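You operate a simulated robot arm through the tools that you are given. There is no shell and no other tool. Be economical: measure what you need, move in short steps, check, and stop when the job is done.

The job below is to be done with a simulated two-armed robot. You get a single attempt, and the scene is never put back.

Task
Set the resistor box as the test card says and hold the reading.
Fine: box switch on; multimeter on its 2000 ohm range.

It is judged by the outcome, as a careful person would: the job done as asked, and still so three seconds after it is handed in. It fails if anything else is knocked over, pushed out of place, dropped, spilled or broken.

Robot
Two 7-joint arms with fingered hands on one trunk, on a base that drives. Base frame: it is fixed to the floor where the robot stands at the start and does not move with it; the origin is under the middle of the robot, x ahead of it, y to its left, z up; the surface under the hand at the start is at about z = 0.72. Lengths are in m, angles in rad, forces in N, time in s.
The left shoulder is at the start at [0.042, 0.163, 1.061], the right one opposite. Places, roughly: left ohms dial [0.5, 0, 0.8]; multimeter dial [0.7, 0, 0.8]; right ohms dial [0.5, 0, 0.8]; switch of the resistor box [0.5, 0, 0.8]. Payload 4 kg a hand.
The tool frame of a hand sits at the grasp point between the pads (the TCP): z along the fingers, y along the line on which they close. The tips reach 0.036 m beyond it. The gripper opens to 0.124 m. The gripper's body begins 0.042 m behind the TCP. The gripper is a hand of 4 fingers: y runs from the thumb to the fingers, the wrist lies at [-0.015, -0.099, -0.189] in the tool frame, and closing takes about 1.5 s.
Orientation is told as [roll, pitch, yaw] about the base's x, y, z axes, in that order, counted from this pose: with the fingers straight down and the wrist toward the robot, the tool's x, y and z point along [0, 1, 0], [1, 0, 0] and [0, 0, -1] of the base frame.

Tools
- The arms move only by the tool servo_tool. It takes "left_series", "right_series" or both (then of equal length, played together; a hand with none holds still); each is a list of rows, each a list of 6 numbers: the shift along the tool's x, y, z in mm, then the turn, a rotation vector about the tool's x, y, z in rad. In form: [[x, y, z, ax, ay, az], ...]. A call has 1 to 20 rows; each row shifts and turns the commanded pose from where the row before left it, along the tool's axes as they then stand. "left_grip" and "right_grip" are, for a hand that has rows, the gripper command, from -1 (fully open) to 1 (shut), values between in proportion, set as the call begins (left out, the last holds). Rows are played at 5 a second. More than 0.05 m and 0.15 rad between two rows, or a gripper value outside its range, and nothing of the call is played. A pose out of reach is approached as far as the arm can. The call stops where the force on the tool passes 40 N (or 10 N more than at its start, if that is more) or the arm is blocked; 0.2 s more then pass. Each finger travels about 0.045 m/s and halts on what it meets, pressing with about 30 N; the grip force reading is that of the motor and also rises with nothing between the fingers. The clock runs only during rows and for 0.2 s after the last one: add rows that do not move to give the fingers time. It gives the time, the measured TCP pose, the force on the tool (base axes), the opening and the grip force at its end, in the units of the frame above (readings bear some noise), with the torque about the TCP (base axes, N m) and any sound that the robot's microphone picked up, and new pictures: "views" is both (left out), scene, wrist or none (wrist: the cameras of the hands that moved).
- Cameras (640 x 400 px; columns grow to the right, rows downward): "scene" is now at [0.137, 0.0256, 1.2919]; the picture's right is [0.25, -0.97, -0.04], its down [-0.59, -0.12, -0.80] and it looks along [0.77, 0.22, -0.60] (base axes); focal length 253 px, centre (320, 200). "left" rides on the left gripper at [-0.075, -0.086, -0.123] in its tool frame; the picture's right is [-0.70, -0.34, 0.63], its down [0.64, -0.68, 0.35] and it looks along [0.32, 0.65, 0.69] (tool axes); focal length 275 px, centre (320, 200). "right" rides on the right gripper at [0.075, -0.086, -0.123] in its tool frame; the picture's right is [-0.70, 0.34, -0.63], its down [-0.64, -0.68, 0.35] and it looks along [-0.32, 0.65, 0.69] (tool axes); focal length 275 px, centre (320, 200).
- raise_lower(by): slides the trunk up (or, below 0, down) by that many m; the arms and the scene camera ride with it, the base frame stays. It gives what a move gives, with no picture.
- roll_base(legs): drives the robot by 1 to 6 legs, each [ahead, left, turn to the left] in m, m and rad, along the robot's own axes; the way and the turn of a leg run together, so that a leg with both is an arc; at most 1.5 m and 3.142 rad a leg. The arms and the cameras ride along, it lands a little off, and it stops where it bumps. It gives what a move gives, and a new picture of the scene camera.
- finger_targets(index, middle, ring, thumb_bend, thumb_turn, hand): sets how far each is bent, from 0 (flat) to 1 (curled in); at 0.3 the hand is open as for a grip, at 0.7 the pads meet at the TCP. One left out holds its place. A second passes; each finger stops where it meets its share of the squeeze, and holds until it gets a number again. A gripper value or a shape takes the hand back. It gives what a move gives, with no picture; readings hold the bend of each and the force on the fingers (four entries, about 0 where the hand has none), thumb and palm. thumb_turn goes from beside the hand (0) to across from the fingers (1), as for a grip.
- preshape(shape, hand): the hand has 4 fingers and takes this shape, open, in about a second: jaw (thumb against the fingers, like two jaws); tri (thumb and two fingers); tip (a fingertip pinch); poke (one finger out to press); point (the index stretched); flat (the hand flat); cup (the hand cupped); fist (a fist). The gripper value then closes the fingers along that shape, each until it touches; the sizes above hold for jaw. It gives what a move gives, with no picture.
- head_to(pan, tilt): turns the head with the scene camera to pan (to the left, within 1.501 rad either way) and tilt (down, from -0.506 to 1.204), counted from straight ahead of the robot. It gives what a move gives, and a new picture of the scene camera.
- measure_at(camera, pixels): for up to 12 pixels [column, row] of the newest picture of that camera ("zoom" is the newest enlarged one), the place [x, y, z] in the base frame of the surface seen there, good to about 0.002 m, but the place of the scene camera against the robot may be out by one fixed shift of up to 0.012 m in any direction. No time passes.
- inspect(camera, box): a new picture of the part [left, top, right, bottom] of that camera's present view, enlarged. No time passes.
- finish_job(): hands the job in; it is judged then, once.

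Go step by step. Measure first, check grasps and placings, and put right what went wrong. The budget is 80 turns and 260 pictures, counting those below and the enlarged ones. Unless the task says otherwise, let go and move clear before handing in, and close with one line.

The tools are called as a command line: name --argument value ..., lists and objects as JSON in quotes. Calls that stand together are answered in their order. servo_tool: Moves the arms, as the interface text tells. Its arguments: {"type":"object","properties":{"left_series":{"type":"array","items":{"type":"array","items":{"type":"number"}}},"left_grip":{"type":"number"},"right_series":{"type":"array","items":{"type":"array","items":{"type":"number"}}},"right_grip":{"type":"number"},"views":{"type":"string","enum":["both","scene","wrist","none"]}},"required":[]} The other tools are called the same way: raise_lower (by) slides the trunk up or down; preshape (shape, hand) gives the hand a shape; finger_targets (index, middle, ring, thumb_bend, thumb_turn, hand) moves the fingers one by one; roll_base (legs) drives the base; head_to (pan, tilt) turns the head that bears the scene camera; measure_at (camera, pixels) gives the place of the surface under pixels of a picture; inspect (camera, box) takes an enlarged picture of a part of a camera's view; finish_job () hands the job in.

At the start:

```text
clock: 0.0
left_ee_pos: [0.5968, 0.3274, 1.1169]
left_tool_rot: [0.002, 0.001, 0.0]
left_force: [0.5, -0.4, 0.1]
left_wrist_torque: [0.02, -0.02, 0.05]
left_opening: 0.1237
left_gripper_force: 0.2
left_shape: jaw
left_bend: [0.3, 0.3, 0.3, 0.3, 0.98]
left_finger forces: [0.0, 0.0, 0.0, 0.1, 0.1, 0.0]
right_ee_pos: [0.6993, -0.2092, 1.0536]
right_tool_rot: [-0.001, 0.0, 0.0]
right_force: [-0.1, -0.3, 0.3]
right_wrist_torque: [0.0, -0.02, 0.01]
right_opening: 0.1236
right_gripper_force: 0.2
right_shape: jaw
right_bend: [0.3, 0.3, 0.3, 0.3, 0.98]
right_finger forces: [0.1, 0.0, 0.0, 0.1, 0.0, 0.1]
trunk travel left (down, up): [-0.225, 0.253]
robot x, y, heading: [-0.0027, 0.0036, -0.001]
head pan, tilt: [0.257, 0.497]
```

scene: 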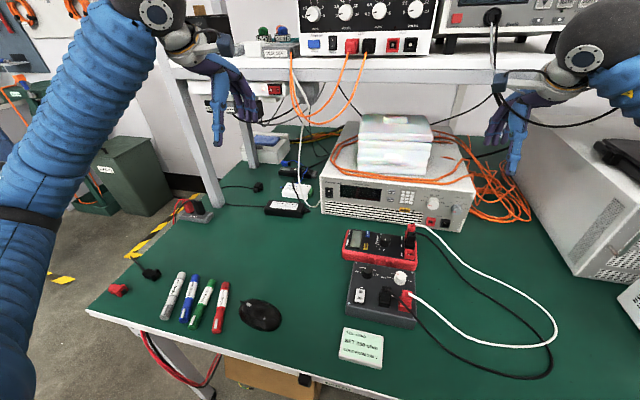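
right: 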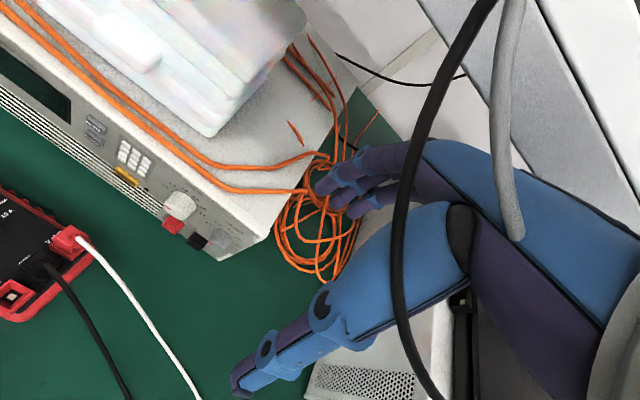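
left: 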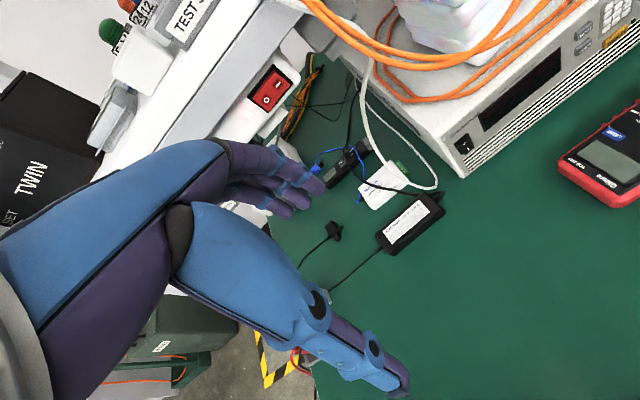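

The scene shows the meter around (380,245), the resistor box at (380,293) and the card at (361,347). I'll enlarge each of them.

inspect --camera "scene" --box '[330, 255, 430, 330]'

inspect --camera "scene" --box '[330, 320, 394, 370]'

inspect --camera "scene" --box '[335, 215, 431, 275]'

```text
5.33 times, centred on (380, 292) of scene
```

zoom: 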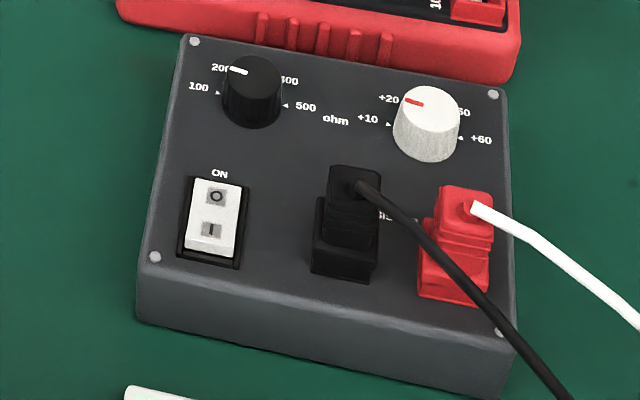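

```text
8.00 times, centred on (362, 345) of scene
```

zoom: 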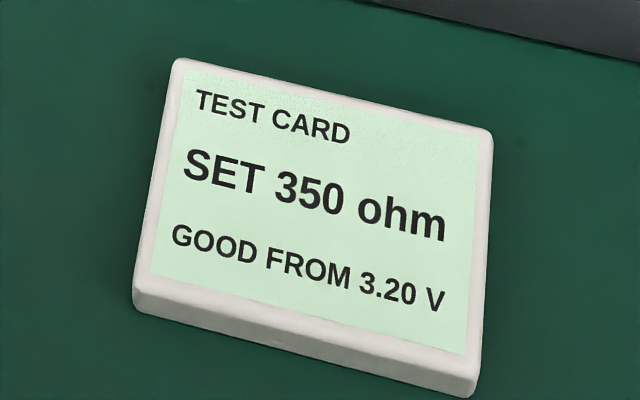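

```text
6.67 times, centred on (383, 245) of scene
```

zoom: 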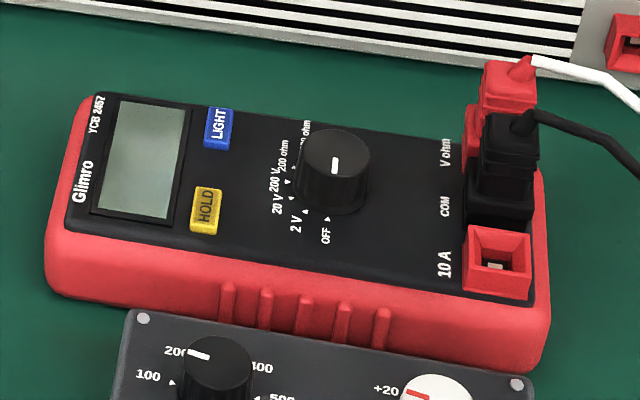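

The card calls for 350 ohm, the box's left dial is at 200 and its right dial at +20. The meter's screen looks blank. I'll measure the parts.

measure_at --camera "zoom" --pixels '[[335, 148], [334, 165], [318, 207], [207, 205], [218, 128], [140, 160], [205, 352], [120, 385], [520, 270], [440, 385], [505, 120], [510, 65]]'

measure_at --camera "scene" --pixels '[[369, 268], [368, 272], [400, 275], [399, 280], [363, 292], [361, 298], [385, 290], [405, 295], [352, 265], [424, 271], [350, 310], [414, 322]]'

head_to --pan 0.0 --tilt 0.9

```text
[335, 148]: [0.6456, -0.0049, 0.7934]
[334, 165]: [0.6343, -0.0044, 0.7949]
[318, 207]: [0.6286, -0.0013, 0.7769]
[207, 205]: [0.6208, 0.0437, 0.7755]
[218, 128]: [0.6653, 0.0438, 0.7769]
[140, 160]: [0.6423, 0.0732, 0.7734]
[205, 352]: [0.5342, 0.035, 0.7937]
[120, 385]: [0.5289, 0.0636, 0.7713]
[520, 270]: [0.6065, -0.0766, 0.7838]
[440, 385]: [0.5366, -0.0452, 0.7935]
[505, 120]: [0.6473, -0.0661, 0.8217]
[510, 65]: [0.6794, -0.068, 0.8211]
```

```text
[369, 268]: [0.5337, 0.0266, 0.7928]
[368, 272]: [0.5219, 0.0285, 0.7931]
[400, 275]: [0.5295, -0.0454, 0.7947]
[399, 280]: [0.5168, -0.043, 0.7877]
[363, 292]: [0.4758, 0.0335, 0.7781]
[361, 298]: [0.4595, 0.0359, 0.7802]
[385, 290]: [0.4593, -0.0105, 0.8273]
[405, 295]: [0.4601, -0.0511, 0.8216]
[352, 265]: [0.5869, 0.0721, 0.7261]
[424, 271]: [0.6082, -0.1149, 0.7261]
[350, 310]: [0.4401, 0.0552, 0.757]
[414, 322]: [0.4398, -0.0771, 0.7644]
```

```text
clock: 0.9
left_ee_pos: [0.5964, 0.3284, 1.1171]
left_tool_rot: [0.0, 0.002, 0.001]
left_force: [0.1, -0.4, -0.7]
left_wrist_torque: [0.02, -0.01, 0.01]
left_opening: 0.1237
left_gripper_force: 0.0
left_shape: jaw
left_bend: [0.3, 0.3, 0.3, 0.3, 0.98]
left_finger forces: [0.1, 0.0, 0.0, 0.1, 0.0, 0.1]
right_ee_pos: [0.699, -0.2107, 1.0544]
right_tool_rot: [0.0, 0.0, 0.001]
right_force: [-0.2, 0.1, 0.3]
right_wrist_torque: [0.01, 0.01, -0.02]
right_opening: 0.1237
right_gripper_force: 0.2
right_shape: jaw
right_bend: [0.3, 0.3, 0.3, 0.3, 0.98]
right_finger forces: [0.0, 0.0, 0.0, 0.1, 0.0, 0.1]
trunk travel left (down, up): [-0.225, 0.253]
robot x, y, heading: [0.0002, -0.0019, 0.005]
head pan, tilt: [0.0, 0.901]
```

scene: 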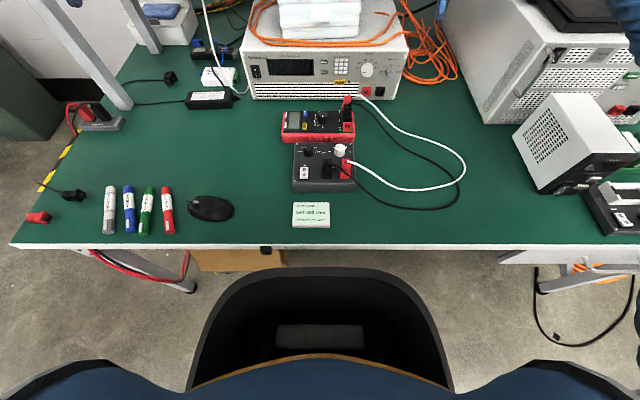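

inspect --camera "scene" --box '[280, 95, 360, 145]'

inspect --camera "scene" --box '[284, 138, 364, 188]'

```text
8.00 times, centred on (320, 120) of scene
```

zoom: 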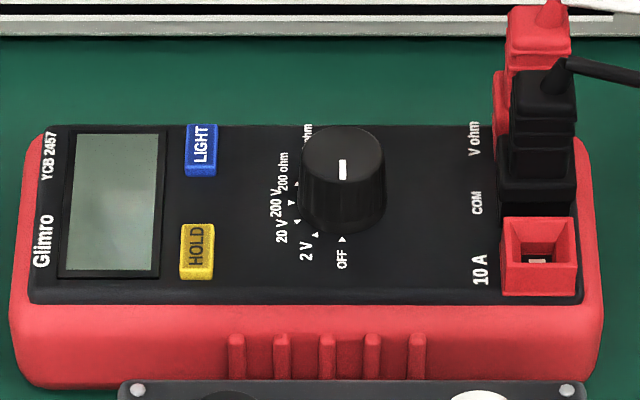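

```text
8.00 times, centred on (324, 163) of scene
```

zoom: 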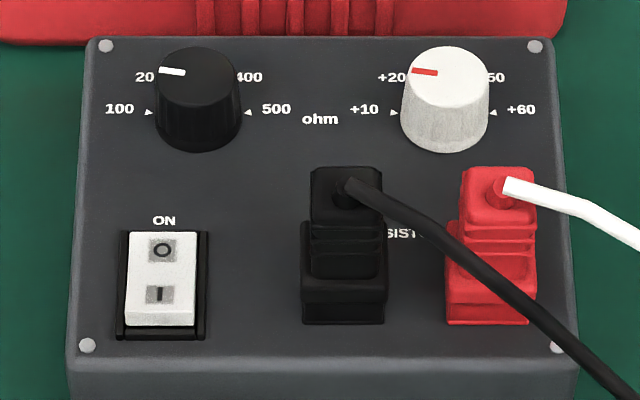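

The meter dial points at OFF, and the box dials are at 200 and +20. I'll check the heights of the boxes on the right before driving back and to the right, so the left hand can work.

measure_at --camera "scene" --pixels '[[530, 125], [585, 100], [600, 180], [480, 20], [560, 60], [620, 200]]'

roll_base --legs '[[-0.16, 0, 0]]'

```text
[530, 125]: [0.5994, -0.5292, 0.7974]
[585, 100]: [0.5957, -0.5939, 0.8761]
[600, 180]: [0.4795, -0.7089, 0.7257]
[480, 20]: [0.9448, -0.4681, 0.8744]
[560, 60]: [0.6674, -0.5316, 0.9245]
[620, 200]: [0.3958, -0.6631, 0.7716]
```

```text
clock: 2.3
left_ee_pos: [0.4327, 0.329, 1.1182]
left_tool_rot: [-0.002, -0.003, 0.0]
left_force: [-0.5, 0.5, -0.1]
left_wrist_torque: [-0.02, 0.01, 0.01]
left_opening: 0.1237
left_gripper_force: 0.2
left_shape: jaw
left_bend: [0.3, 0.3, 0.3, 0.3, 0.98]
left_finger forces: [0.0, 0.0, 0.0, 0.0, 0.0, 0.0]
right_ee_pos: [0.5346, -0.2105, 1.0548]
right_tool_rot: [-0.001, -0.001, 0.0]
right_force: [-0.7, 0.6, -0.2]
right_wrist_torque: [0.02, -0.04, 0.02]
right_opening: 0.1238
right_gripper_force: 0.1
right_shape: jaw
right_bend: [0.3, 0.3, 0.3, 0.3, 0.98]
right_finger forces: [0.1, 0.0, 0.1, 0.1, 0.0, 0.0]
trunk travel left (down, up): [-0.225, 0.253]
robot x, y, heading: [-0.161, -0.0018, -0.001]
head pan, tilt: [0.0, 0.901]
```

scene: 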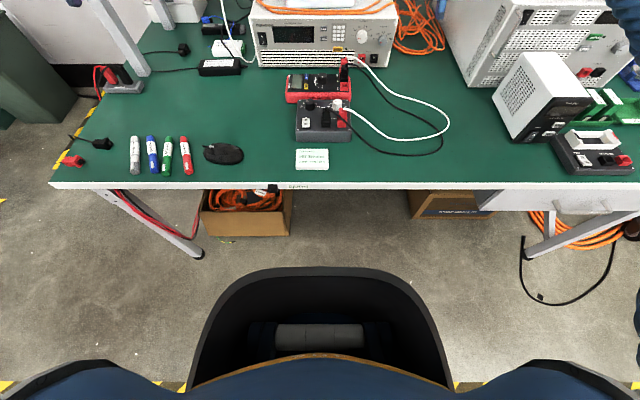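

The way is clear, so I'll drive 0.18 to the right. I'll also set the left hand's pinch shape.

roll_base --legs '[[0, -0.18, 0]]'

preshape --hand "left" --shape "tip"

```text
clock: 3.8
left_ee_pos: [0.4345, 0.1499, 1.1176]
left_tool_rot: [0.003, 0.0, 0.002]
left_force: [-0.4, 0.2, 0.1]
left_wrist_torque: [0.0, 0.0, -0.03]
left_opening: 0.1235
left_gripper_force: 0.1
left_shape: jaw
left_bend: [0.3, 0.3, 0.3, 0.3, 0.98]
left_finger forces: [0.0, 0.0, 0.0, 0.1, 0.1, 0.1]
right_ee_pos: [0.5381, -0.3877, 1.0546]
right_tool_rot: [0.003, 0.0, 0.002]
right_force: [0.8, -0.9, -0.4]
right_wrist_torque: [0.04, 0.03, 0.03]
right_opening: 0.1235
right_gripper_force: 0.1
right_shape: jaw
right_bend: [0.3, 0.3, 0.3, 0.3, 0.98]
right_finger forces: [0.0, 0.0, 0.1, 0.0, 0.1, 0.1]
trunk travel left (down, up): [-0.225, 0.253]
robot x, y, heading: [-0.1616, -0.1763, -0.001]
head pan, tilt: [0.0, 0.901]
```

scene: 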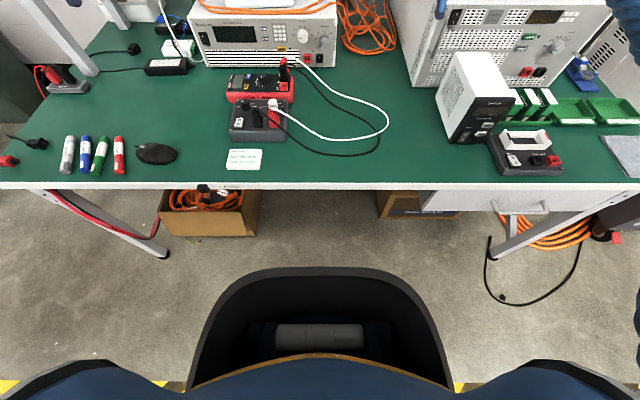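

```text
clock: 4.7
left_ee_pos: [0.4335, 0.1519, 1.1161]
left_tool_rot: [0.0, -0.001, 0.003]
left_force: [-0.3, -0.2, 0.0]
left_wrist_torque: [0.0, 0.02, -0.01]
left_opening: 0.1237
left_gripper_force: 0.1
left_shape: tip
left_bend: [0.31, 0.98, 0.99, 0.3, 0.98]
left_finger forces: [0.0, 0.0, 0.0, 0.0, 0.0, 0.1]
right_ee_pos: [0.5371, -0.3865, 1.0543]
right_tool_rot: [0.001, 0.0, 0.003]
right_force: [0.4, -0.1, 0.4]
right_wrist_torque: [-0.02, -0.03, -0.02]
right_opening: 0.1234
right_gripper_force: 0.0
right_shape: jaw
right_bend: [0.3, 0.3, 0.3, 0.3, 0.98]
right_finger forces: [0.0, 0.1, 0.0, 0.0, 0.1, 0.1]
trunk travel left (down, up): [-0.225, 0.253]
robot x, y, heading: [-0.1617, -0.178, 0.005]
head pan, tilt: [0.0, 0.901]
```

Next I'll move the left hand so its camera looks down on the box and the meter.

servo_tool --left_series '[[-38, 0, 30, 0, 0, 0], [-38, 0, 30, 0, 0, 0], [-38, 0, 30, 0, 0, 0], [-38, 0, 30, 0, 0, 0], [-38, 0, 30, 0, 0, 0], [0, 0, 0, 0, 0, 0]]'

```text
clock: 6.1
left_ee_pos: [0.4336, -0.0371, 0.9658]
left_tool_rot: [0.002, -0.001, 0.003]
left_force: [0.0, 0.2, 0.3]
left_wrist_torque: [0.01, 0.02, 0.0]
left_opening: 0.1236
left_gripper_force: 0.0
left_shape: tip
left_bend: [0.31, 0.98, 0.99, 0.3, 0.98]
left_finger forces: [0.0, 0.0, 0.0, 0.1, 0.1, 0.0]
right_ee_pos: [0.536, -0.3857, 1.0541]
right_tool_rot: [0.001, 0.001, 0.003]
right_force: [-0.1, 0.0, -0.9]
right_wrist_torque: [-0.07, -0.01, -0.03]
right_opening: 0.1237
right_gripper_force: 0.0
right_shape: jaw
right_bend: [0.3, 0.3, 0.3, 0.3, 0.98]
right_finger forces: [0.0, 0.0, 0.0, 0.0, 0.1, 0.0]
trunk travel left (down, up): [-0.225, 0.253]
robot x, y, heading: [-0.1586, -0.1754, -0.005]
head pan, tilt: [0.0, 0.901]
```

scene: 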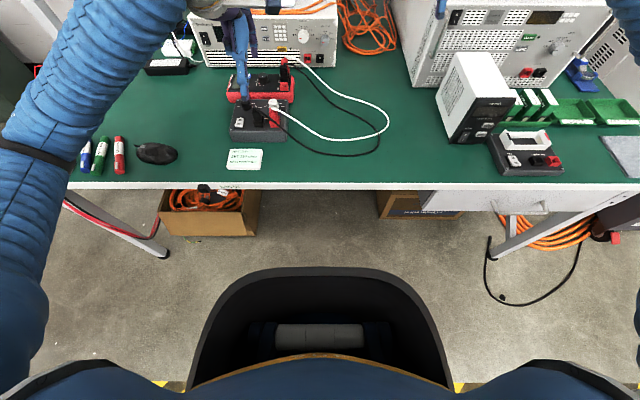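
left: 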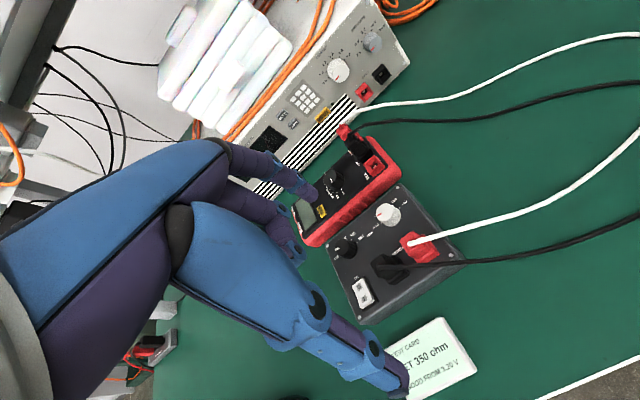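

inspect --camera "left" --box '[320, 185, 470, 325]'

inspect --camera "left" --box '[280, 110, 408, 250]'

```text
2.86 times, centred on (395, 255) of left
```

zoom: 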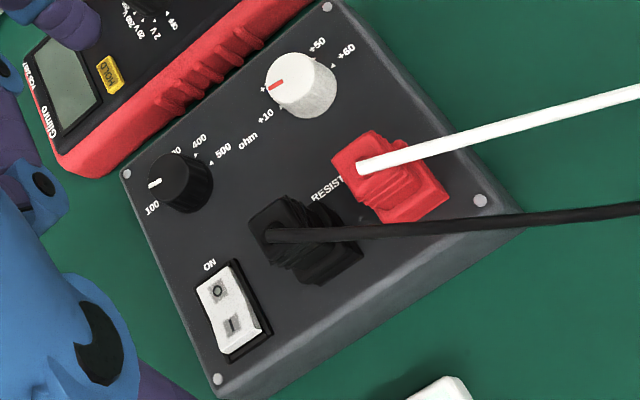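

```text
2.86 times, centred on (344, 180) of left
```

zoom: 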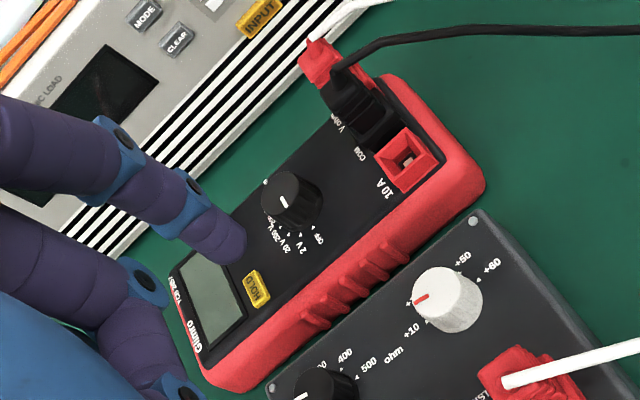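

The +50/+60 labels are readable now, and the mark order confirms the layout. I'll take exact positions from the wrist camera.

measure_at --camera "zoom" --pixels '[[292, 188], [283, 204], [270, 188], [257, 289], [312, 228], [295, 232], [447, 288], [421, 298], [410, 322], [486, 278], [333, 385], [210, 290]]'

measure_at --camera "left" --pixels '[[345, 241], [339, 246], [361, 287], [365, 296], [380, 264], [410, 245], [348, 252], [358, 185], [370, 145]]'

inspect --camera "left" --box '[335, 225, 405, 310]'

```text
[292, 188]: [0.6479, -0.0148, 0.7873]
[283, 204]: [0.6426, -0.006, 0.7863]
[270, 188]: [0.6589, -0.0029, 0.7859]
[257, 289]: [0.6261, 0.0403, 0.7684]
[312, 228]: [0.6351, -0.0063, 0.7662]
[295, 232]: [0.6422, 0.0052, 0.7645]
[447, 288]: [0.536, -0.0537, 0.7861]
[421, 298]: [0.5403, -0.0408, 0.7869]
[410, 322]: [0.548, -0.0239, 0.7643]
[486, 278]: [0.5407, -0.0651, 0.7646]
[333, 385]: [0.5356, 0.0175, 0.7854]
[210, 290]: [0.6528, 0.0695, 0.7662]
```

```text
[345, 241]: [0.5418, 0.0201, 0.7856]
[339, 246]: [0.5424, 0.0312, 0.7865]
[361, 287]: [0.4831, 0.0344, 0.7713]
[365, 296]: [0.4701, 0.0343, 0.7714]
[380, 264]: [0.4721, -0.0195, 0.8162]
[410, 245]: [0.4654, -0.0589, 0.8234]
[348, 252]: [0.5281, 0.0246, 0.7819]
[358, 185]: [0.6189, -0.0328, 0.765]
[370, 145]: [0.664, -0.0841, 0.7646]
```

```text
4.71 times, centred on (370, 268) of left
```

zoom: 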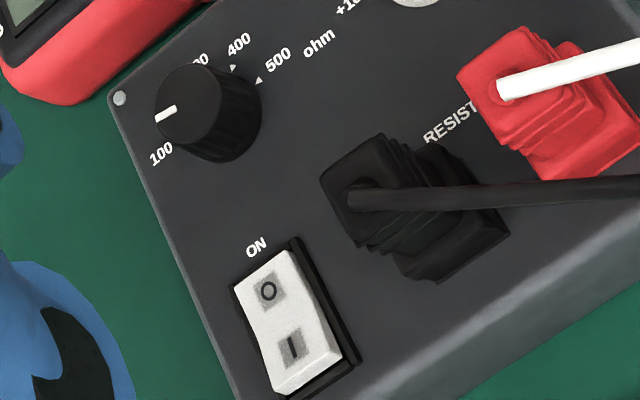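

measure_at --camera "zoom" --pixels '[[258, 81], [233, 68], [160, 100], [193, 66], [230, 84], [205, 122], [195, 95], [175, 110], [160, 154], [269, 291], [292, 347], [307, 384]]'

inspect --camera "left" --box '[360, 185, 424, 235]'

```text
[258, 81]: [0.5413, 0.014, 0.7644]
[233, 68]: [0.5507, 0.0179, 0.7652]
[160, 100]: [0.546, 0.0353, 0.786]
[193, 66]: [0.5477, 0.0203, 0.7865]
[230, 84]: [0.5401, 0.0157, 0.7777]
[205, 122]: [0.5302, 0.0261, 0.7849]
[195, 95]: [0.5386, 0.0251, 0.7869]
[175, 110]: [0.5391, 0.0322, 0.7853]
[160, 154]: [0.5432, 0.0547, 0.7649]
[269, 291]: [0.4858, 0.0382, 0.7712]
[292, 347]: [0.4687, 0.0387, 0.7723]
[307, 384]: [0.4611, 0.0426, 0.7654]
```

```text
8.00 times, centred on (392, 210) of left
```

zoom: 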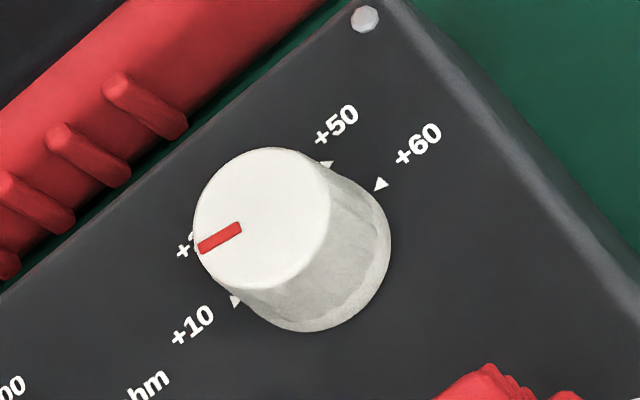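

The left knob's centre is about (0.539, 0.026) with its top at z 0.786. I'll close the hand in the air to see where the fingertips meet.

servo_tool --left_series '[[0, 0, 0, 0, 0, 0], [0, 0, 0, 0, 0, 0], [0, 0, 0, 0, 0, 0], [0, 0, 0, 0, 0, 0], [0, 0, 0, 0, 0, 0], [0, 0, 0, 0, 0, 0], [0, 0, 0, 0, 0, 0], [0, 0, 0, 0, 0, 0]]' --left_grip 0.6 --views "wrist"

measure_at --camera "zoom" --pixels '[[235, 301], [326, 164], [380, 184], [262, 218], [195, 225], [265, 148], [329, 225], [270, 289], [205, 250], [240, 228], [210, 325]]'

```text
clock: 7.9
left_ee_pos: [0.4341, -0.0372, 0.9656]
left_tool_rot: [0.0, 0.002, 0.001]
left_force: [0.8, -0.2, -0.2]
left_wrist_torque: [0.0, 0.0, 0.0]
left_opening: 0.0273
left_gripper_force: 0.1
left_shape: tip
left_bend: [0.58, 0.98, 0.99, 0.64, 1.0]
left_finger forces: [0.0, 0.0, 0.0, 0.0, 0.0, 0.1]
right_ee_pos: [0.5374, -0.3853, 1.0538]
right_tool_rot: [-0.002, 0.0, 0.002]
right_force: [-0.3, -0.6, -0.6]
right_wrist_torque: [0.01, -0.01, 0.02]
right_opening: 0.1237
right_gripper_force: 0.1
right_shape: jaw
right_bend: [0.3, 0.3, 0.3, 0.3, 0.98]
right_finger forces: [0.1, 0.0, 0.0, 0.0, 0.1, 0.0]
trunk travel left (down, up): [-0.225, 0.253]
robot x, y, heading: [-0.1608, -0.1749, 0.002]
head pan, tilt: [0.0, 0.901]
```

left: 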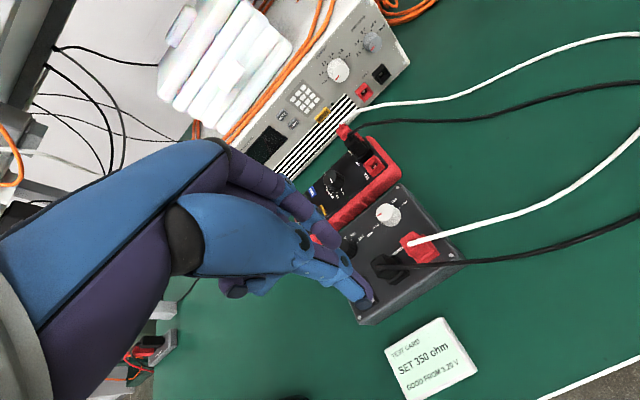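

```text
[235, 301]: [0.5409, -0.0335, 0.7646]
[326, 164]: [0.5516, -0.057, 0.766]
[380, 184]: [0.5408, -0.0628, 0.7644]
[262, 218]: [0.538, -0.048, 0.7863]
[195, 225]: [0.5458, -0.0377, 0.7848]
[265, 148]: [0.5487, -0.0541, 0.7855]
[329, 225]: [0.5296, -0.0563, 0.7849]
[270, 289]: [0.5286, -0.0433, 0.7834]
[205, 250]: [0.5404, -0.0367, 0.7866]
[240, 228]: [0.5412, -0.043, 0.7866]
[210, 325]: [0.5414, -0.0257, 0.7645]
```

Measured from above, both marks actually point at the first positions, 100 and +10. Now I'll find where the fingertips are relative to the TCP.

inspect --camera "left" --box '[290, 210, 400, 310]'

measure_at --camera "left" --pixels '[[365, 297], [369, 303], [355, 285], [349, 270], [346, 262], [340, 258], [335, 245]]'

```text
4.00 times, centred on (345, 260) of left
```

zoom: 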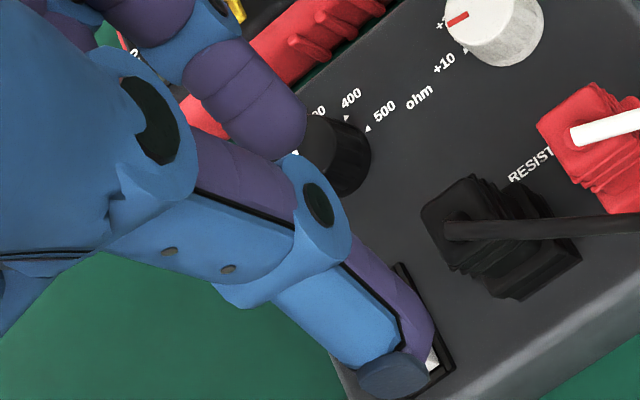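

```text
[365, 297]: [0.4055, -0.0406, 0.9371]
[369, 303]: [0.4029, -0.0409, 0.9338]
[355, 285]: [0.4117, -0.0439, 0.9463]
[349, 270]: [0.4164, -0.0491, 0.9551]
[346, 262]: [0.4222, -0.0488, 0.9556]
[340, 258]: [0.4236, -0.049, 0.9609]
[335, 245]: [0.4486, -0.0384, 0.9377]
```

servo_tool --left_series '[[0, 0, 0, 0, 0, 0], [0, 0, 0, 0, 0, 0], [0, 0, 0, 0, 0, 0], [0, 0, 0, 0, 0, 0]]' --left_grip 1.0 --views "none"

inspect --camera "left" --box '[270, 200, 400, 310]'

inspect --camera "scene" --box '[200, 0, 300, 130]'

```text
clock: 8.9
left_ee_pos: [0.4334, -0.0382, 0.9671]
left_tool_rot: [-0.001, 0.001, 0.0]
left_force: [0.6, 0.1, -0.2]
left_wrist_torque: [-0.01, 0.02, 0.01]
left_opening: 0.0003
left_gripper_force: 30.0
left_shape: tip
left_bend: [0.7, 1.0, 1.0, 0.71, 1.0]
left_finger forces: [0.0, 0.0, 0.0, 0.0, 0.0, 0.0]
right_ee_pos: [0.5368, -0.3856, 1.0542]
right_tool_rot: [-0.001, 0.001, 0.004]
right_force: [0.5, 0.6, -0.1]
right_wrist_torque: [0.0, 0.0, -0.01]
right_opening: 0.1237
right_gripper_force: 0.1
right_shape: jaw
right_bend: [0.3, 0.3, 0.3, 0.3, 0.98]
right_finger forces: [0.0, 0.1, 0.1, 0.1, 0.0, 0.0]
trunk travel left (down, up): [-0.225, 0.253]
robot x, y, heading: [-0.1625, -0.1806, -0.001]
head pan, tilt: [0.0, 0.901]
```

```text
3.64 times, centred on (335, 255) of left
```

zoom: 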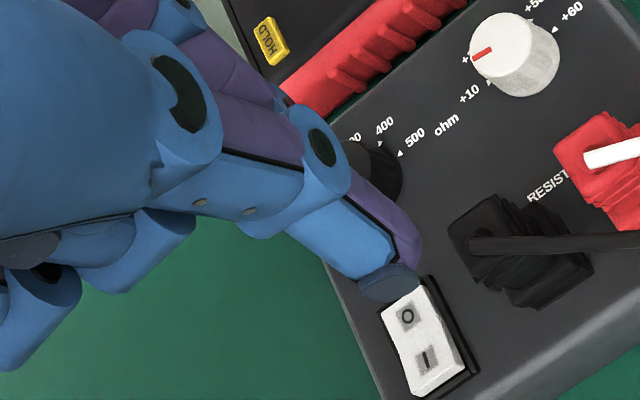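

```text
3.08 times, centred on (250, 65) of scene
```

zoom: 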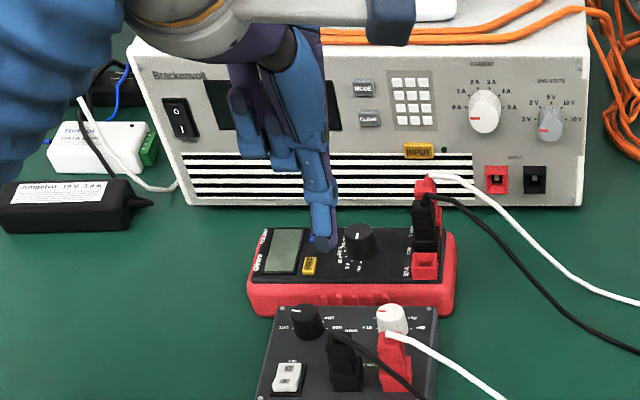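

The tips meet straight below the TCP with a reach of about 33 mm. I'll open to about 35 mm and hover over the left knob at (0.539, 0.026).

servo_tool --left_series '[[21, 35, 0, 0, 0, 0], [21, 35, 0, 0, 0, 0], [22, 35, 0, 0, 0, 0], [0, 0, 35, 0, 0, 0], [0, 0, 35, 0, 0, 0], [0, 0, 35, 0, 0, 0], [0, 0, 0, 0, 0, 0]]' --left_grip 0.42 --views "both"

inspect --camera "left" --box '[270, 200, 430, 310]'

inspect --camera "scene" --box '[210, 60, 310, 150]'

```text
clock: 10.5
left_ee_pos: [0.5397, 0.0257, 0.8639]
left_tool_rot: [0.0, 0.0, 0.002]
left_force: [1.0, 0.2, -0.4]
left_wrist_torque: [0.0, -0.02, -0.01]
left_opening: 0.0345
left_gripper_force: 0.2
left_shape: tip
left_bend: [0.53, 0.98, 0.99, 0.63, 1.0]
left_finger forces: [0.0, 0.0, 0.0, 0.0, 0.1, 0.1]
right_ee_pos: [0.5368, -0.3871, 1.054]
right_tool_rot: [0.002, -0.001, 0.003]
right_force: [-0.7, 0.1, -0.5]
right_wrist_torque: [-0.01, -0.04, 0.02]
right_opening: 0.1236
right_gripper_force: 0.1
right_shape: jaw
right_bend: [0.3, 0.3, 0.3, 0.3, 0.98]
right_finger forces: [0.0, 0.1, 0.0, 0.0, 0.0, 0.0]
trunk travel left (down, up): [-0.225, 0.253]
robot x, y, heading: [-0.1611, -0.1754, -0.0]
head pan, tilt: [0.0, 0.901]
```

scene: 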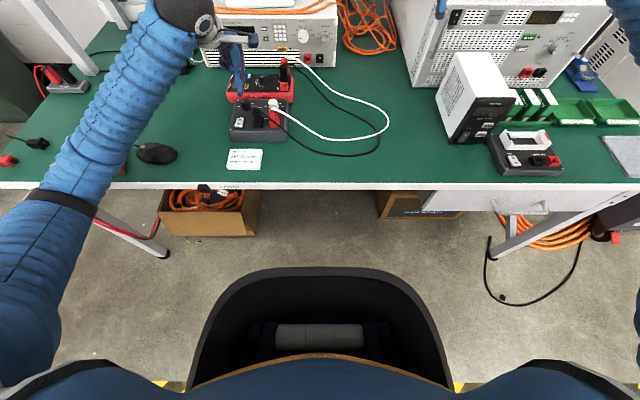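
left: 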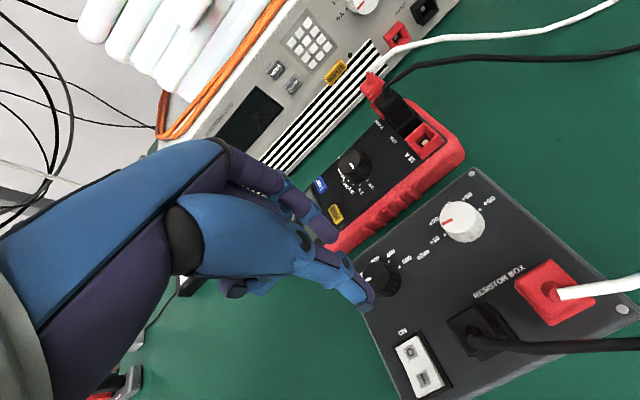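

```text
3.64 times, centred on (350, 255) of left
```

zoom: 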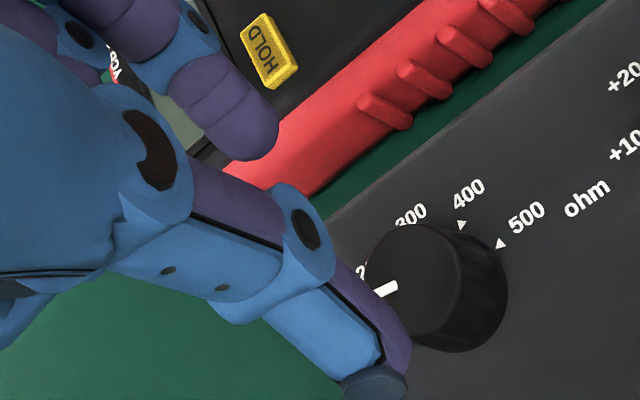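

```text
4.44 times, centred on (260, 105) of scene
```

zoom: 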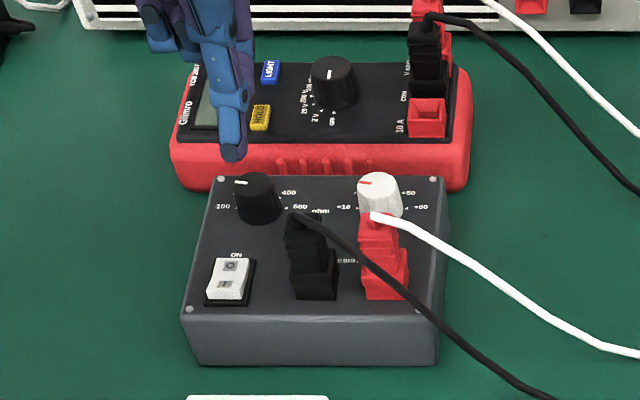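

measure_at --camera "zoom" --pixels '[[375, 385], [400, 372], [345, 290], [405, 345], [260, 155], [230, 160], [275, 135], [410, 285], [459, 250], [420, 230], [415, 340], [385, 288]]'

measure_at --camera "left" --pixels '[[362, 296], [370, 293], [331, 236], [375, 269], [385, 282]]'

```text
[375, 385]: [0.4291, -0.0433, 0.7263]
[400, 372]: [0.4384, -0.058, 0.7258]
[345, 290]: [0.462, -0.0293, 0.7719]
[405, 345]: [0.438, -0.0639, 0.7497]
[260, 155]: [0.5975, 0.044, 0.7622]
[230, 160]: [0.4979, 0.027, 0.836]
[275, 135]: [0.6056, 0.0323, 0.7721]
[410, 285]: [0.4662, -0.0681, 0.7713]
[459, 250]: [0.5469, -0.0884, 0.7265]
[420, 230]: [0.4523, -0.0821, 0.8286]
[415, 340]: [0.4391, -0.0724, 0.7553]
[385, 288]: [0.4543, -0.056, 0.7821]
```

```text
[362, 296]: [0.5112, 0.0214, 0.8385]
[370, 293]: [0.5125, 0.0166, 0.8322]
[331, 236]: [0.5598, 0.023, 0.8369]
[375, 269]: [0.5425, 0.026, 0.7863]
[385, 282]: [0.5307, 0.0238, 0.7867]
```

The finger gap is centred over the knob. I'll go down 61 mm, watching the force, and then close.

servo_tool --left_series '[[0, 0, 20, 0, 0, 0], [0, 0, 20, 0, 0, 0], [0, 0, 12, 0, 0, 0], [0, 0, 9, 0, 0, 0], [0, 0, 0, 0, 0, 0]]' --views "wrist"

inspect --camera "left" --box '[290, 200, 450, 310]'

```text
clock: 11.7
left_ee_pos: [0.5378, 0.0256, 0.8029]
left_tool_rot: [0.0, -0.003, 0.001]
left_force: [0.1, -0.4, 11.0]
left_wrist_torque: [-0.04, 0.02, 0.0]
left_opening: 0.0354
left_gripper_force: 0.1
left_shape: tip
left_bend: [0.52, 0.98, 0.99, 0.63, 1.0]
left_finger forces: [3.8, 0.1, 0.0, 0.0, 7.1, 0.0]
right_ee_pos: [0.5367, -0.3871, 1.0551]
right_tool_rot: [0.0, 0.0, 0.0]
right_force: [0.7, -0.6, 0.6]
right_wrist_torque: [0.02, -0.01, 0.0]
right_opening: 0.1237
right_gripper_force: 0.0
right_shape: jaw
right_bend: [0.3, 0.3, 0.3, 0.3, 0.98]
right_finger forces: [0.1, 0.0, 0.1, 0.1, 0.1, 0.0]
trunk travel left (down, up): [-0.225, 0.253]
robot x, y, heading: [-0.1647, -0.1808, -0.002]
head pan, tilt: [0.0, 0.901]
```

left: 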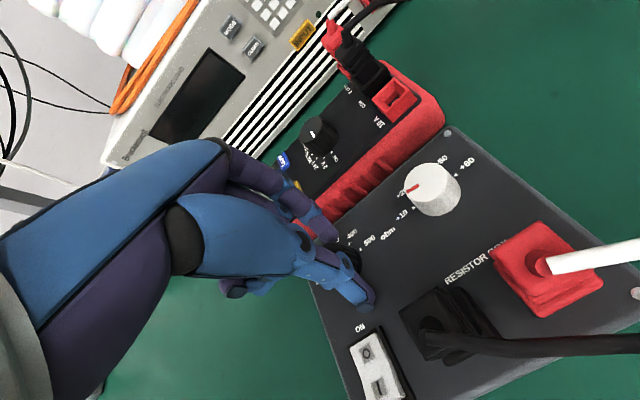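

```text
3.64 times, centred on (370, 255) of left
```

zoom: 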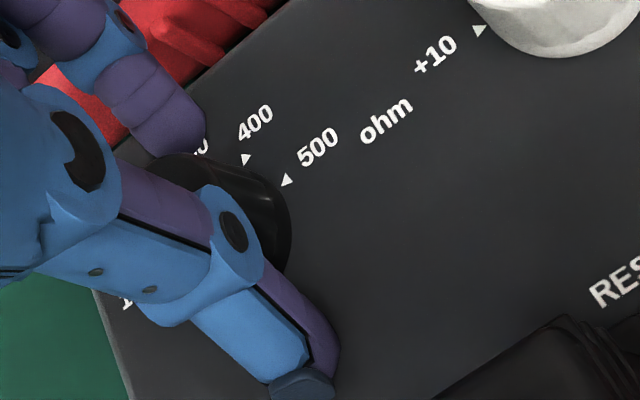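

Both tips are touching the panel with about 11 N. I'll lift 5 mm and close on the knob.

servo_tool --left_series '[[0, 0, -5, 0, 0, 0]]' --views "none"

servo_tool --left_series '[[0, 0, 0, 0, 0, 0], [0, 0, 0, 0, 0, 0], [0, 0, 0, 0, 0, 0], [0, 0, 0, 0, 0, 0]]' --left_grip 1.0 --views "wrist"

inspect --camera "left" --box '[290, 200, 450, 310]'

```text
clock: 12.1
left_ee_pos: [0.5381, 0.0274, 0.8045]
left_tool_rot: [0.001, 0.003, 0.003]
left_force: [-0.7, -0.3, 0.3]
left_wrist_torque: [-0.05, 0.01, 0.01]
left_opening: 0.0352
left_gripper_force: 0.1
left_shape: tip
left_bend: [0.53, 0.98, 0.99, 0.63, 1.0]
left_finger forces: [0.1, 0.1, 0.0, 0.1, 0.5, 0.0]
right_ee_pos: [0.5373, -0.3862, 1.0541]
right_tool_rot: [0.0, 0.004, 0.002]
right_force: [0.3, -1.1, -0.3]
right_wrist_torque: [0.02, 0.01, 0.0]
right_opening: 0.1238
right_gripper_force: 0.2
right_shape: jaw
right_bend: [0.3, 0.3, 0.3, 0.3, 0.98]
right_finger forces: [0.1, 0.1, 0.0, 0.0, 0.0, 0.0]
trunk travel left (down, up): [-0.225, 0.253]
robot x, y, heading: [-0.1631, -0.1801, 0.001]
head pan, tilt: [0.0, 0.901]
```

```text
clock: 13.1
left_ee_pos: [0.5378, 0.026, 0.8068]
left_tool_rot: [-0.001, 0.001, 0.001]
left_force: [-4.4, -2.2, -0.3]
left_wrist_torque: [-0.06, -0.04, -0.11]
left_opening: 0.0242
left_gripper_force: 29.2
left_shape: tip
left_bend: [0.6, 1.0, 1.0, 0.64, 1.0]
left_finger forces: [25.9, 0.1, 0.0, 0.1, 29.9, 0.0]
right_ee_pos: [0.537, -0.3858, 1.0539]
right_tool_rot: [-0.001, 0.001, 0.002]
right_force: [-0.5, -0.5, 0.9]
right_wrist_torque: [0.02, -0.03, -0.03]
right_opening: 0.1238
right_gripper_force: 0.0
right_shape: jaw
right_bend: [0.3, 0.3, 0.3, 0.3, 0.98]
right_finger forces: [0.1, 0.0, 0.0, 0.1, 0.0, 0.1]
trunk travel left (down, up): [-0.225, 0.253]
robot x, y, heading: [-0.1636, -0.1798, 0.004]
head pan, tilt: [0.0, 0.901]
```

left: 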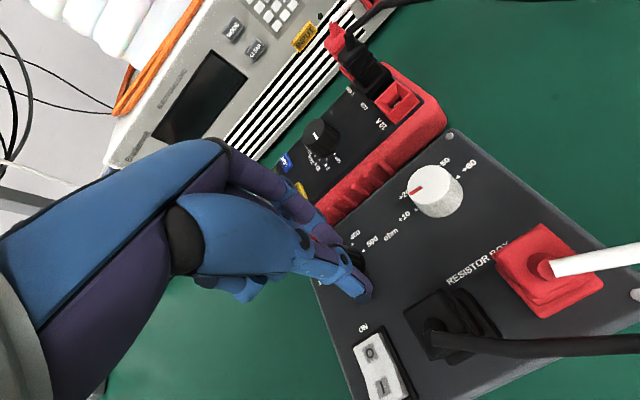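

```text
3.64 times, centred on (370, 255) of left
```

zoom: 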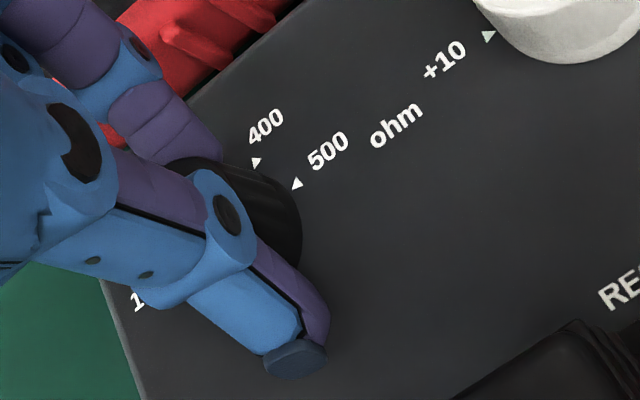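

The knob is held at 24 mm with 26 to 30 N. I'll turn it 1.4 rad clockwise from above (+z of the tool) for the two steps.

servo_tool --left_series '[[0, 0, 0, 0, 0, 0.12], [0, 0, 0, 0, 0, 0.12], [0, 0, 0, 0, 0, 0.12], [0, 0, 0, 0, 0, 0.12], [0, 0, 0, 0, 0, 0.12], [0, 0, 0, 0, 0, 0.12], [0, 0, 0, 0, 0, 0.12], [0, 0, 0, 0, 0, 0.12], [0, 0, 0, 0, 0, 0.12], [0, 0, 0, 0, 0, 0.12], [0, 0, 0, 0, 0, 0.12], [0, 0, 0, 0, 0, 0.08], [0, 0, 0, 0, 0, 0]]' --views "both"

inspect --camera "scene" --box '[210, 60, 310, 150]'

```text
clock: 15.9
left_ee_pos: [0.5384, 0.0283, 0.8061]
left_tool_rot: [0.0, 0.001, -1.4]
left_force: [1.2, 9.1, 6.9]
left_wrist_torque: [0.01, -0.08, 0.0]
left_opening: 0.0244
left_gripper_force: 29.7
left_shape: tip
left_bend: [0.6, 1.0, 1.0, 0.64, 0.99]
left_finger forces: [24.2, 0.0, 0.0, 0.1, 33.9, 0.1]
right_ee_pos: [0.5368, -0.3845, 1.0555]
right_tool_rot: [0.0, 0.002, 0.002]
right_force: [0.5, -0.7, 1.0]
right_wrist_torque: [-0.04, 0.0, -0.02]
right_opening: 0.1238
right_gripper_force: 0.0
right_shape: jaw
right_bend: [0.3, 0.3, 0.3, 0.3, 0.98]
right_finger forces: [0.0, 0.0, 0.0, 0.0, 0.0, 0.1]
trunk travel left (down, up): [-0.225, 0.253]
robot x, y, heading: [-0.1605, -0.1778, 0.002]
head pan, tilt: [0.0, 0.901]
```

scene: 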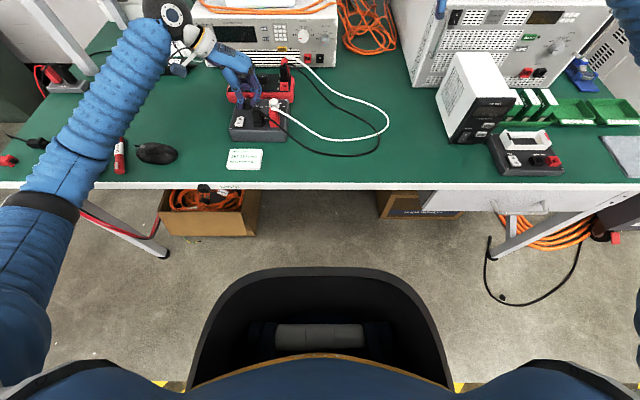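
left: 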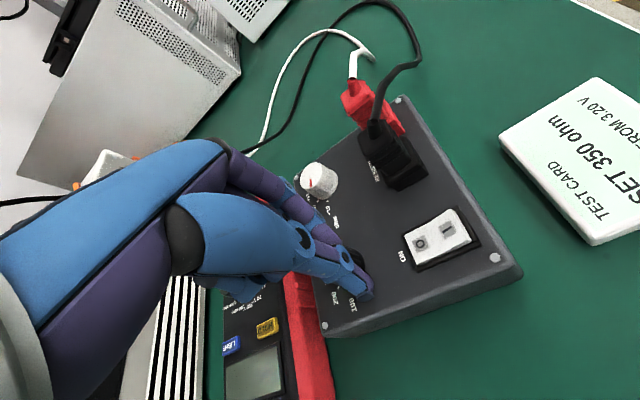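

```text
4.44 times, centred on (260, 105) of scene
```

zoom: 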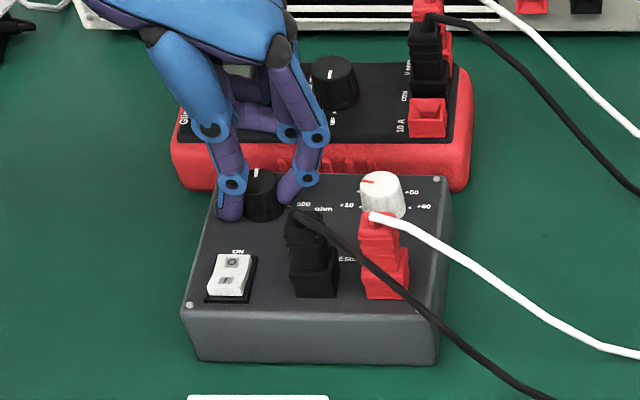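

The mark now points straight up, toward 300. I'll release, lift and check.

servo_tool --left_series '[[0, 0, 0, 0, 0, 0], [0, 0, 0, 0, 0, 0], [0, 0, -20, 0, 0, 0], [0, 0, -30, 0, 0, 0], [0, 0, -30, 0, 0, 0], [0, 0, 0, 0, 0, 0]]' --left_grip 0.42 --views "wrist"

inspect --camera "scene" --box '[220, 80, 300, 150]'

inspect --camera "left" --box '[280, 140, 420, 310]'

```text
clock: 17.3
left_ee_pos: [0.5404, 0.0251, 0.8862]
left_tool_rot: [0.0, -0.001, -1.397]
left_force: [1.1, 0.5, -0.7]
left_wrist_torque: [-0.01, -0.01, -0.01]
left_opening: 0.0362
left_gripper_force: 0.0
left_shape: tip
left_bend: [0.53, 0.98, 0.99, 0.62, 1.0]
left_finger forces: [0.0, 0.0, 0.0, 0.1, 0.0, 0.0]
right_ee_pos: [0.5377, -0.3864, 1.0544]
right_tool_rot: [0.001, 0.002, 0.001]
right_force: [-0.2, 0.2, 0.7]
right_wrist_torque: [-0.02, 0.01, 0.0]
right_opening: 0.1239
right_gripper_force: 0.0
right_shape: jaw
right_bend: [0.3, 0.3, 0.3, 0.3, 0.98]
right_finger forces: [0.0, 0.1, 0.0, 0.0, 0.0, 0.0]
trunk travel left (down, up): [-0.225, 0.253]
robot x, y, heading: [-0.1617, -0.1781, 0.003]
head pan, tilt: [0.0, 0.901]
```

left: 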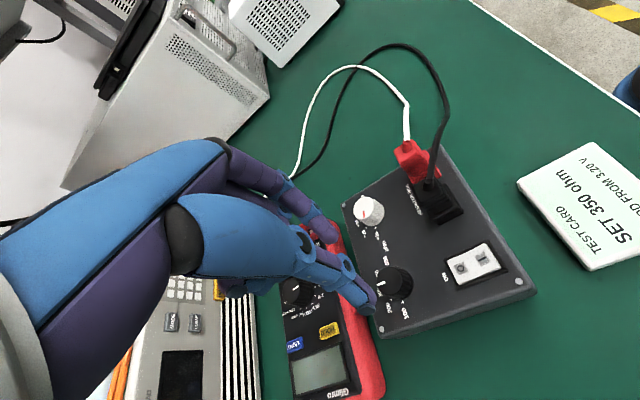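

```text
5.71 times, centred on (260, 115) of scene
```

zoom: 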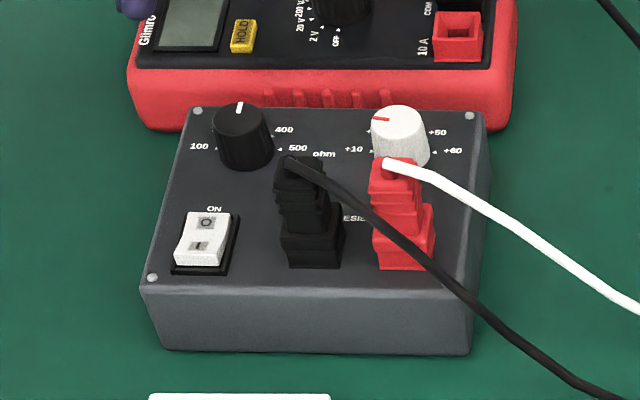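

```text
2.35 times, centred on (350, 225) of left
```

zoom: 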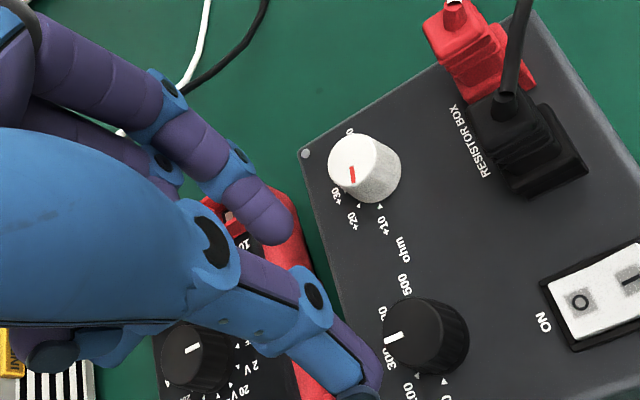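

The left knob is on 300. The right knob's labels run +10, +20, +30…, so +50 is four steps, about 126°. I'll hover over it at yaw −0.3 and do it in two 63° turns.

servo_tool --left_series '[[0, 0, 0, 0, 0, -0.14], [0, 0, 0, 0, 0, -0.14], [0, 0, 0, 0, 0, -0.14], [0, 0, 0, 0, 0, -0.14], [0, 0, 0, 0, 0, -0.14], [0, 0, 0, 0, 0, -0.14], [0, 0, 0, 0, 0, -0.14], [0, 0, 0, 0, 0, -0.12], [-35.4, 9.9, 0, 0, 0, 0], [-35.4, 9.9, 0, 0, 0, 0], [0, 0, 23, 0, 0, 0], [0, 0, 23, 0, 0, 0], [0, 0, 0, 0, 0, 0]]' --views "wrist"

inspect --camera "left" --box '[290, 200, 450, 320]'

inspect --camera "scene" --box '[220, 70, 310, 150]'

```text
clock: 20.1
left_ee_pos: [0.535, -0.0477, 0.841]
left_tool_rot: [-0.002, 0.0, -0.298]
left_force: [0.3, 0.4, -0.5]
left_wrist_torque: [0.03, 0.02, 0.01]
left_opening: 0.0362
left_gripper_force: 0.0
left_shape: tip
left_bend: [0.53, 0.98, 0.99, 0.62, 1.0]
left_finger forces: [0.1, 0.0, 0.0, 0.0, 0.0, 0.1]
right_ee_pos: [0.5374, -0.3866, 1.0544]
right_tool_rot: [0.0, 0.0, 0.0]
right_force: [0.5, -0.2, -0.5]
right_wrist_torque: [0.01, -0.01, 0.02]
right_opening: 0.1238
right_gripper_force: 0.0
right_shape: jaw
right_bend: [0.3, 0.3, 0.3, 0.3, 0.98]
right_finger forces: [0.0, 0.0, 0.0, 0.0, 0.1, 0.1]
trunk travel left (down, up): [-0.225, 0.253]
robot x, y, heading: [-0.1645, -0.1771, -0.002]
head pan, tilt: [0.0, 0.901]
```

left: 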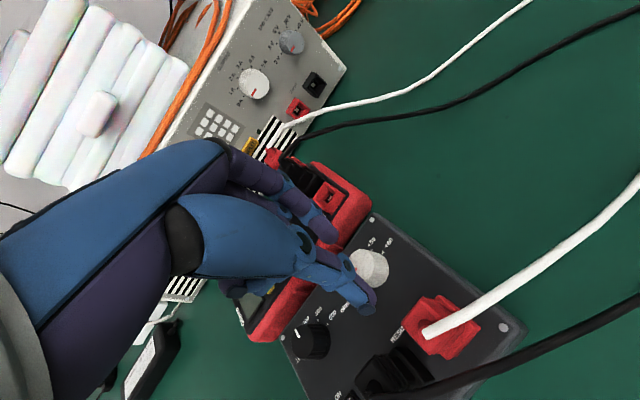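

```text
3.33 times, centred on (370, 260) of left
```

zoom: 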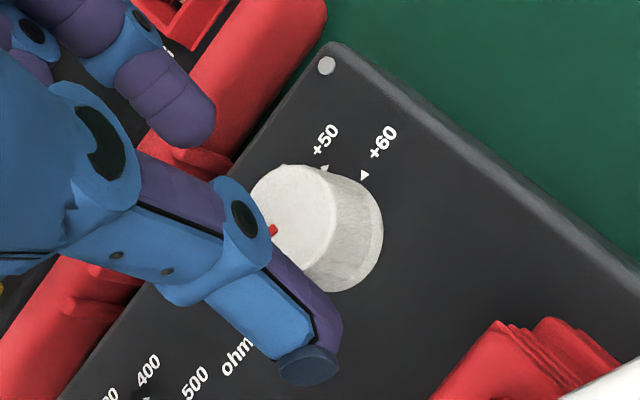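

```text
5.00 times, centred on (265, 110) of scene
```

zoom: 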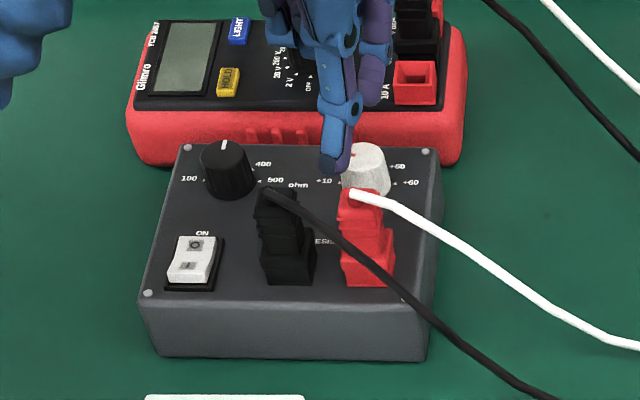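

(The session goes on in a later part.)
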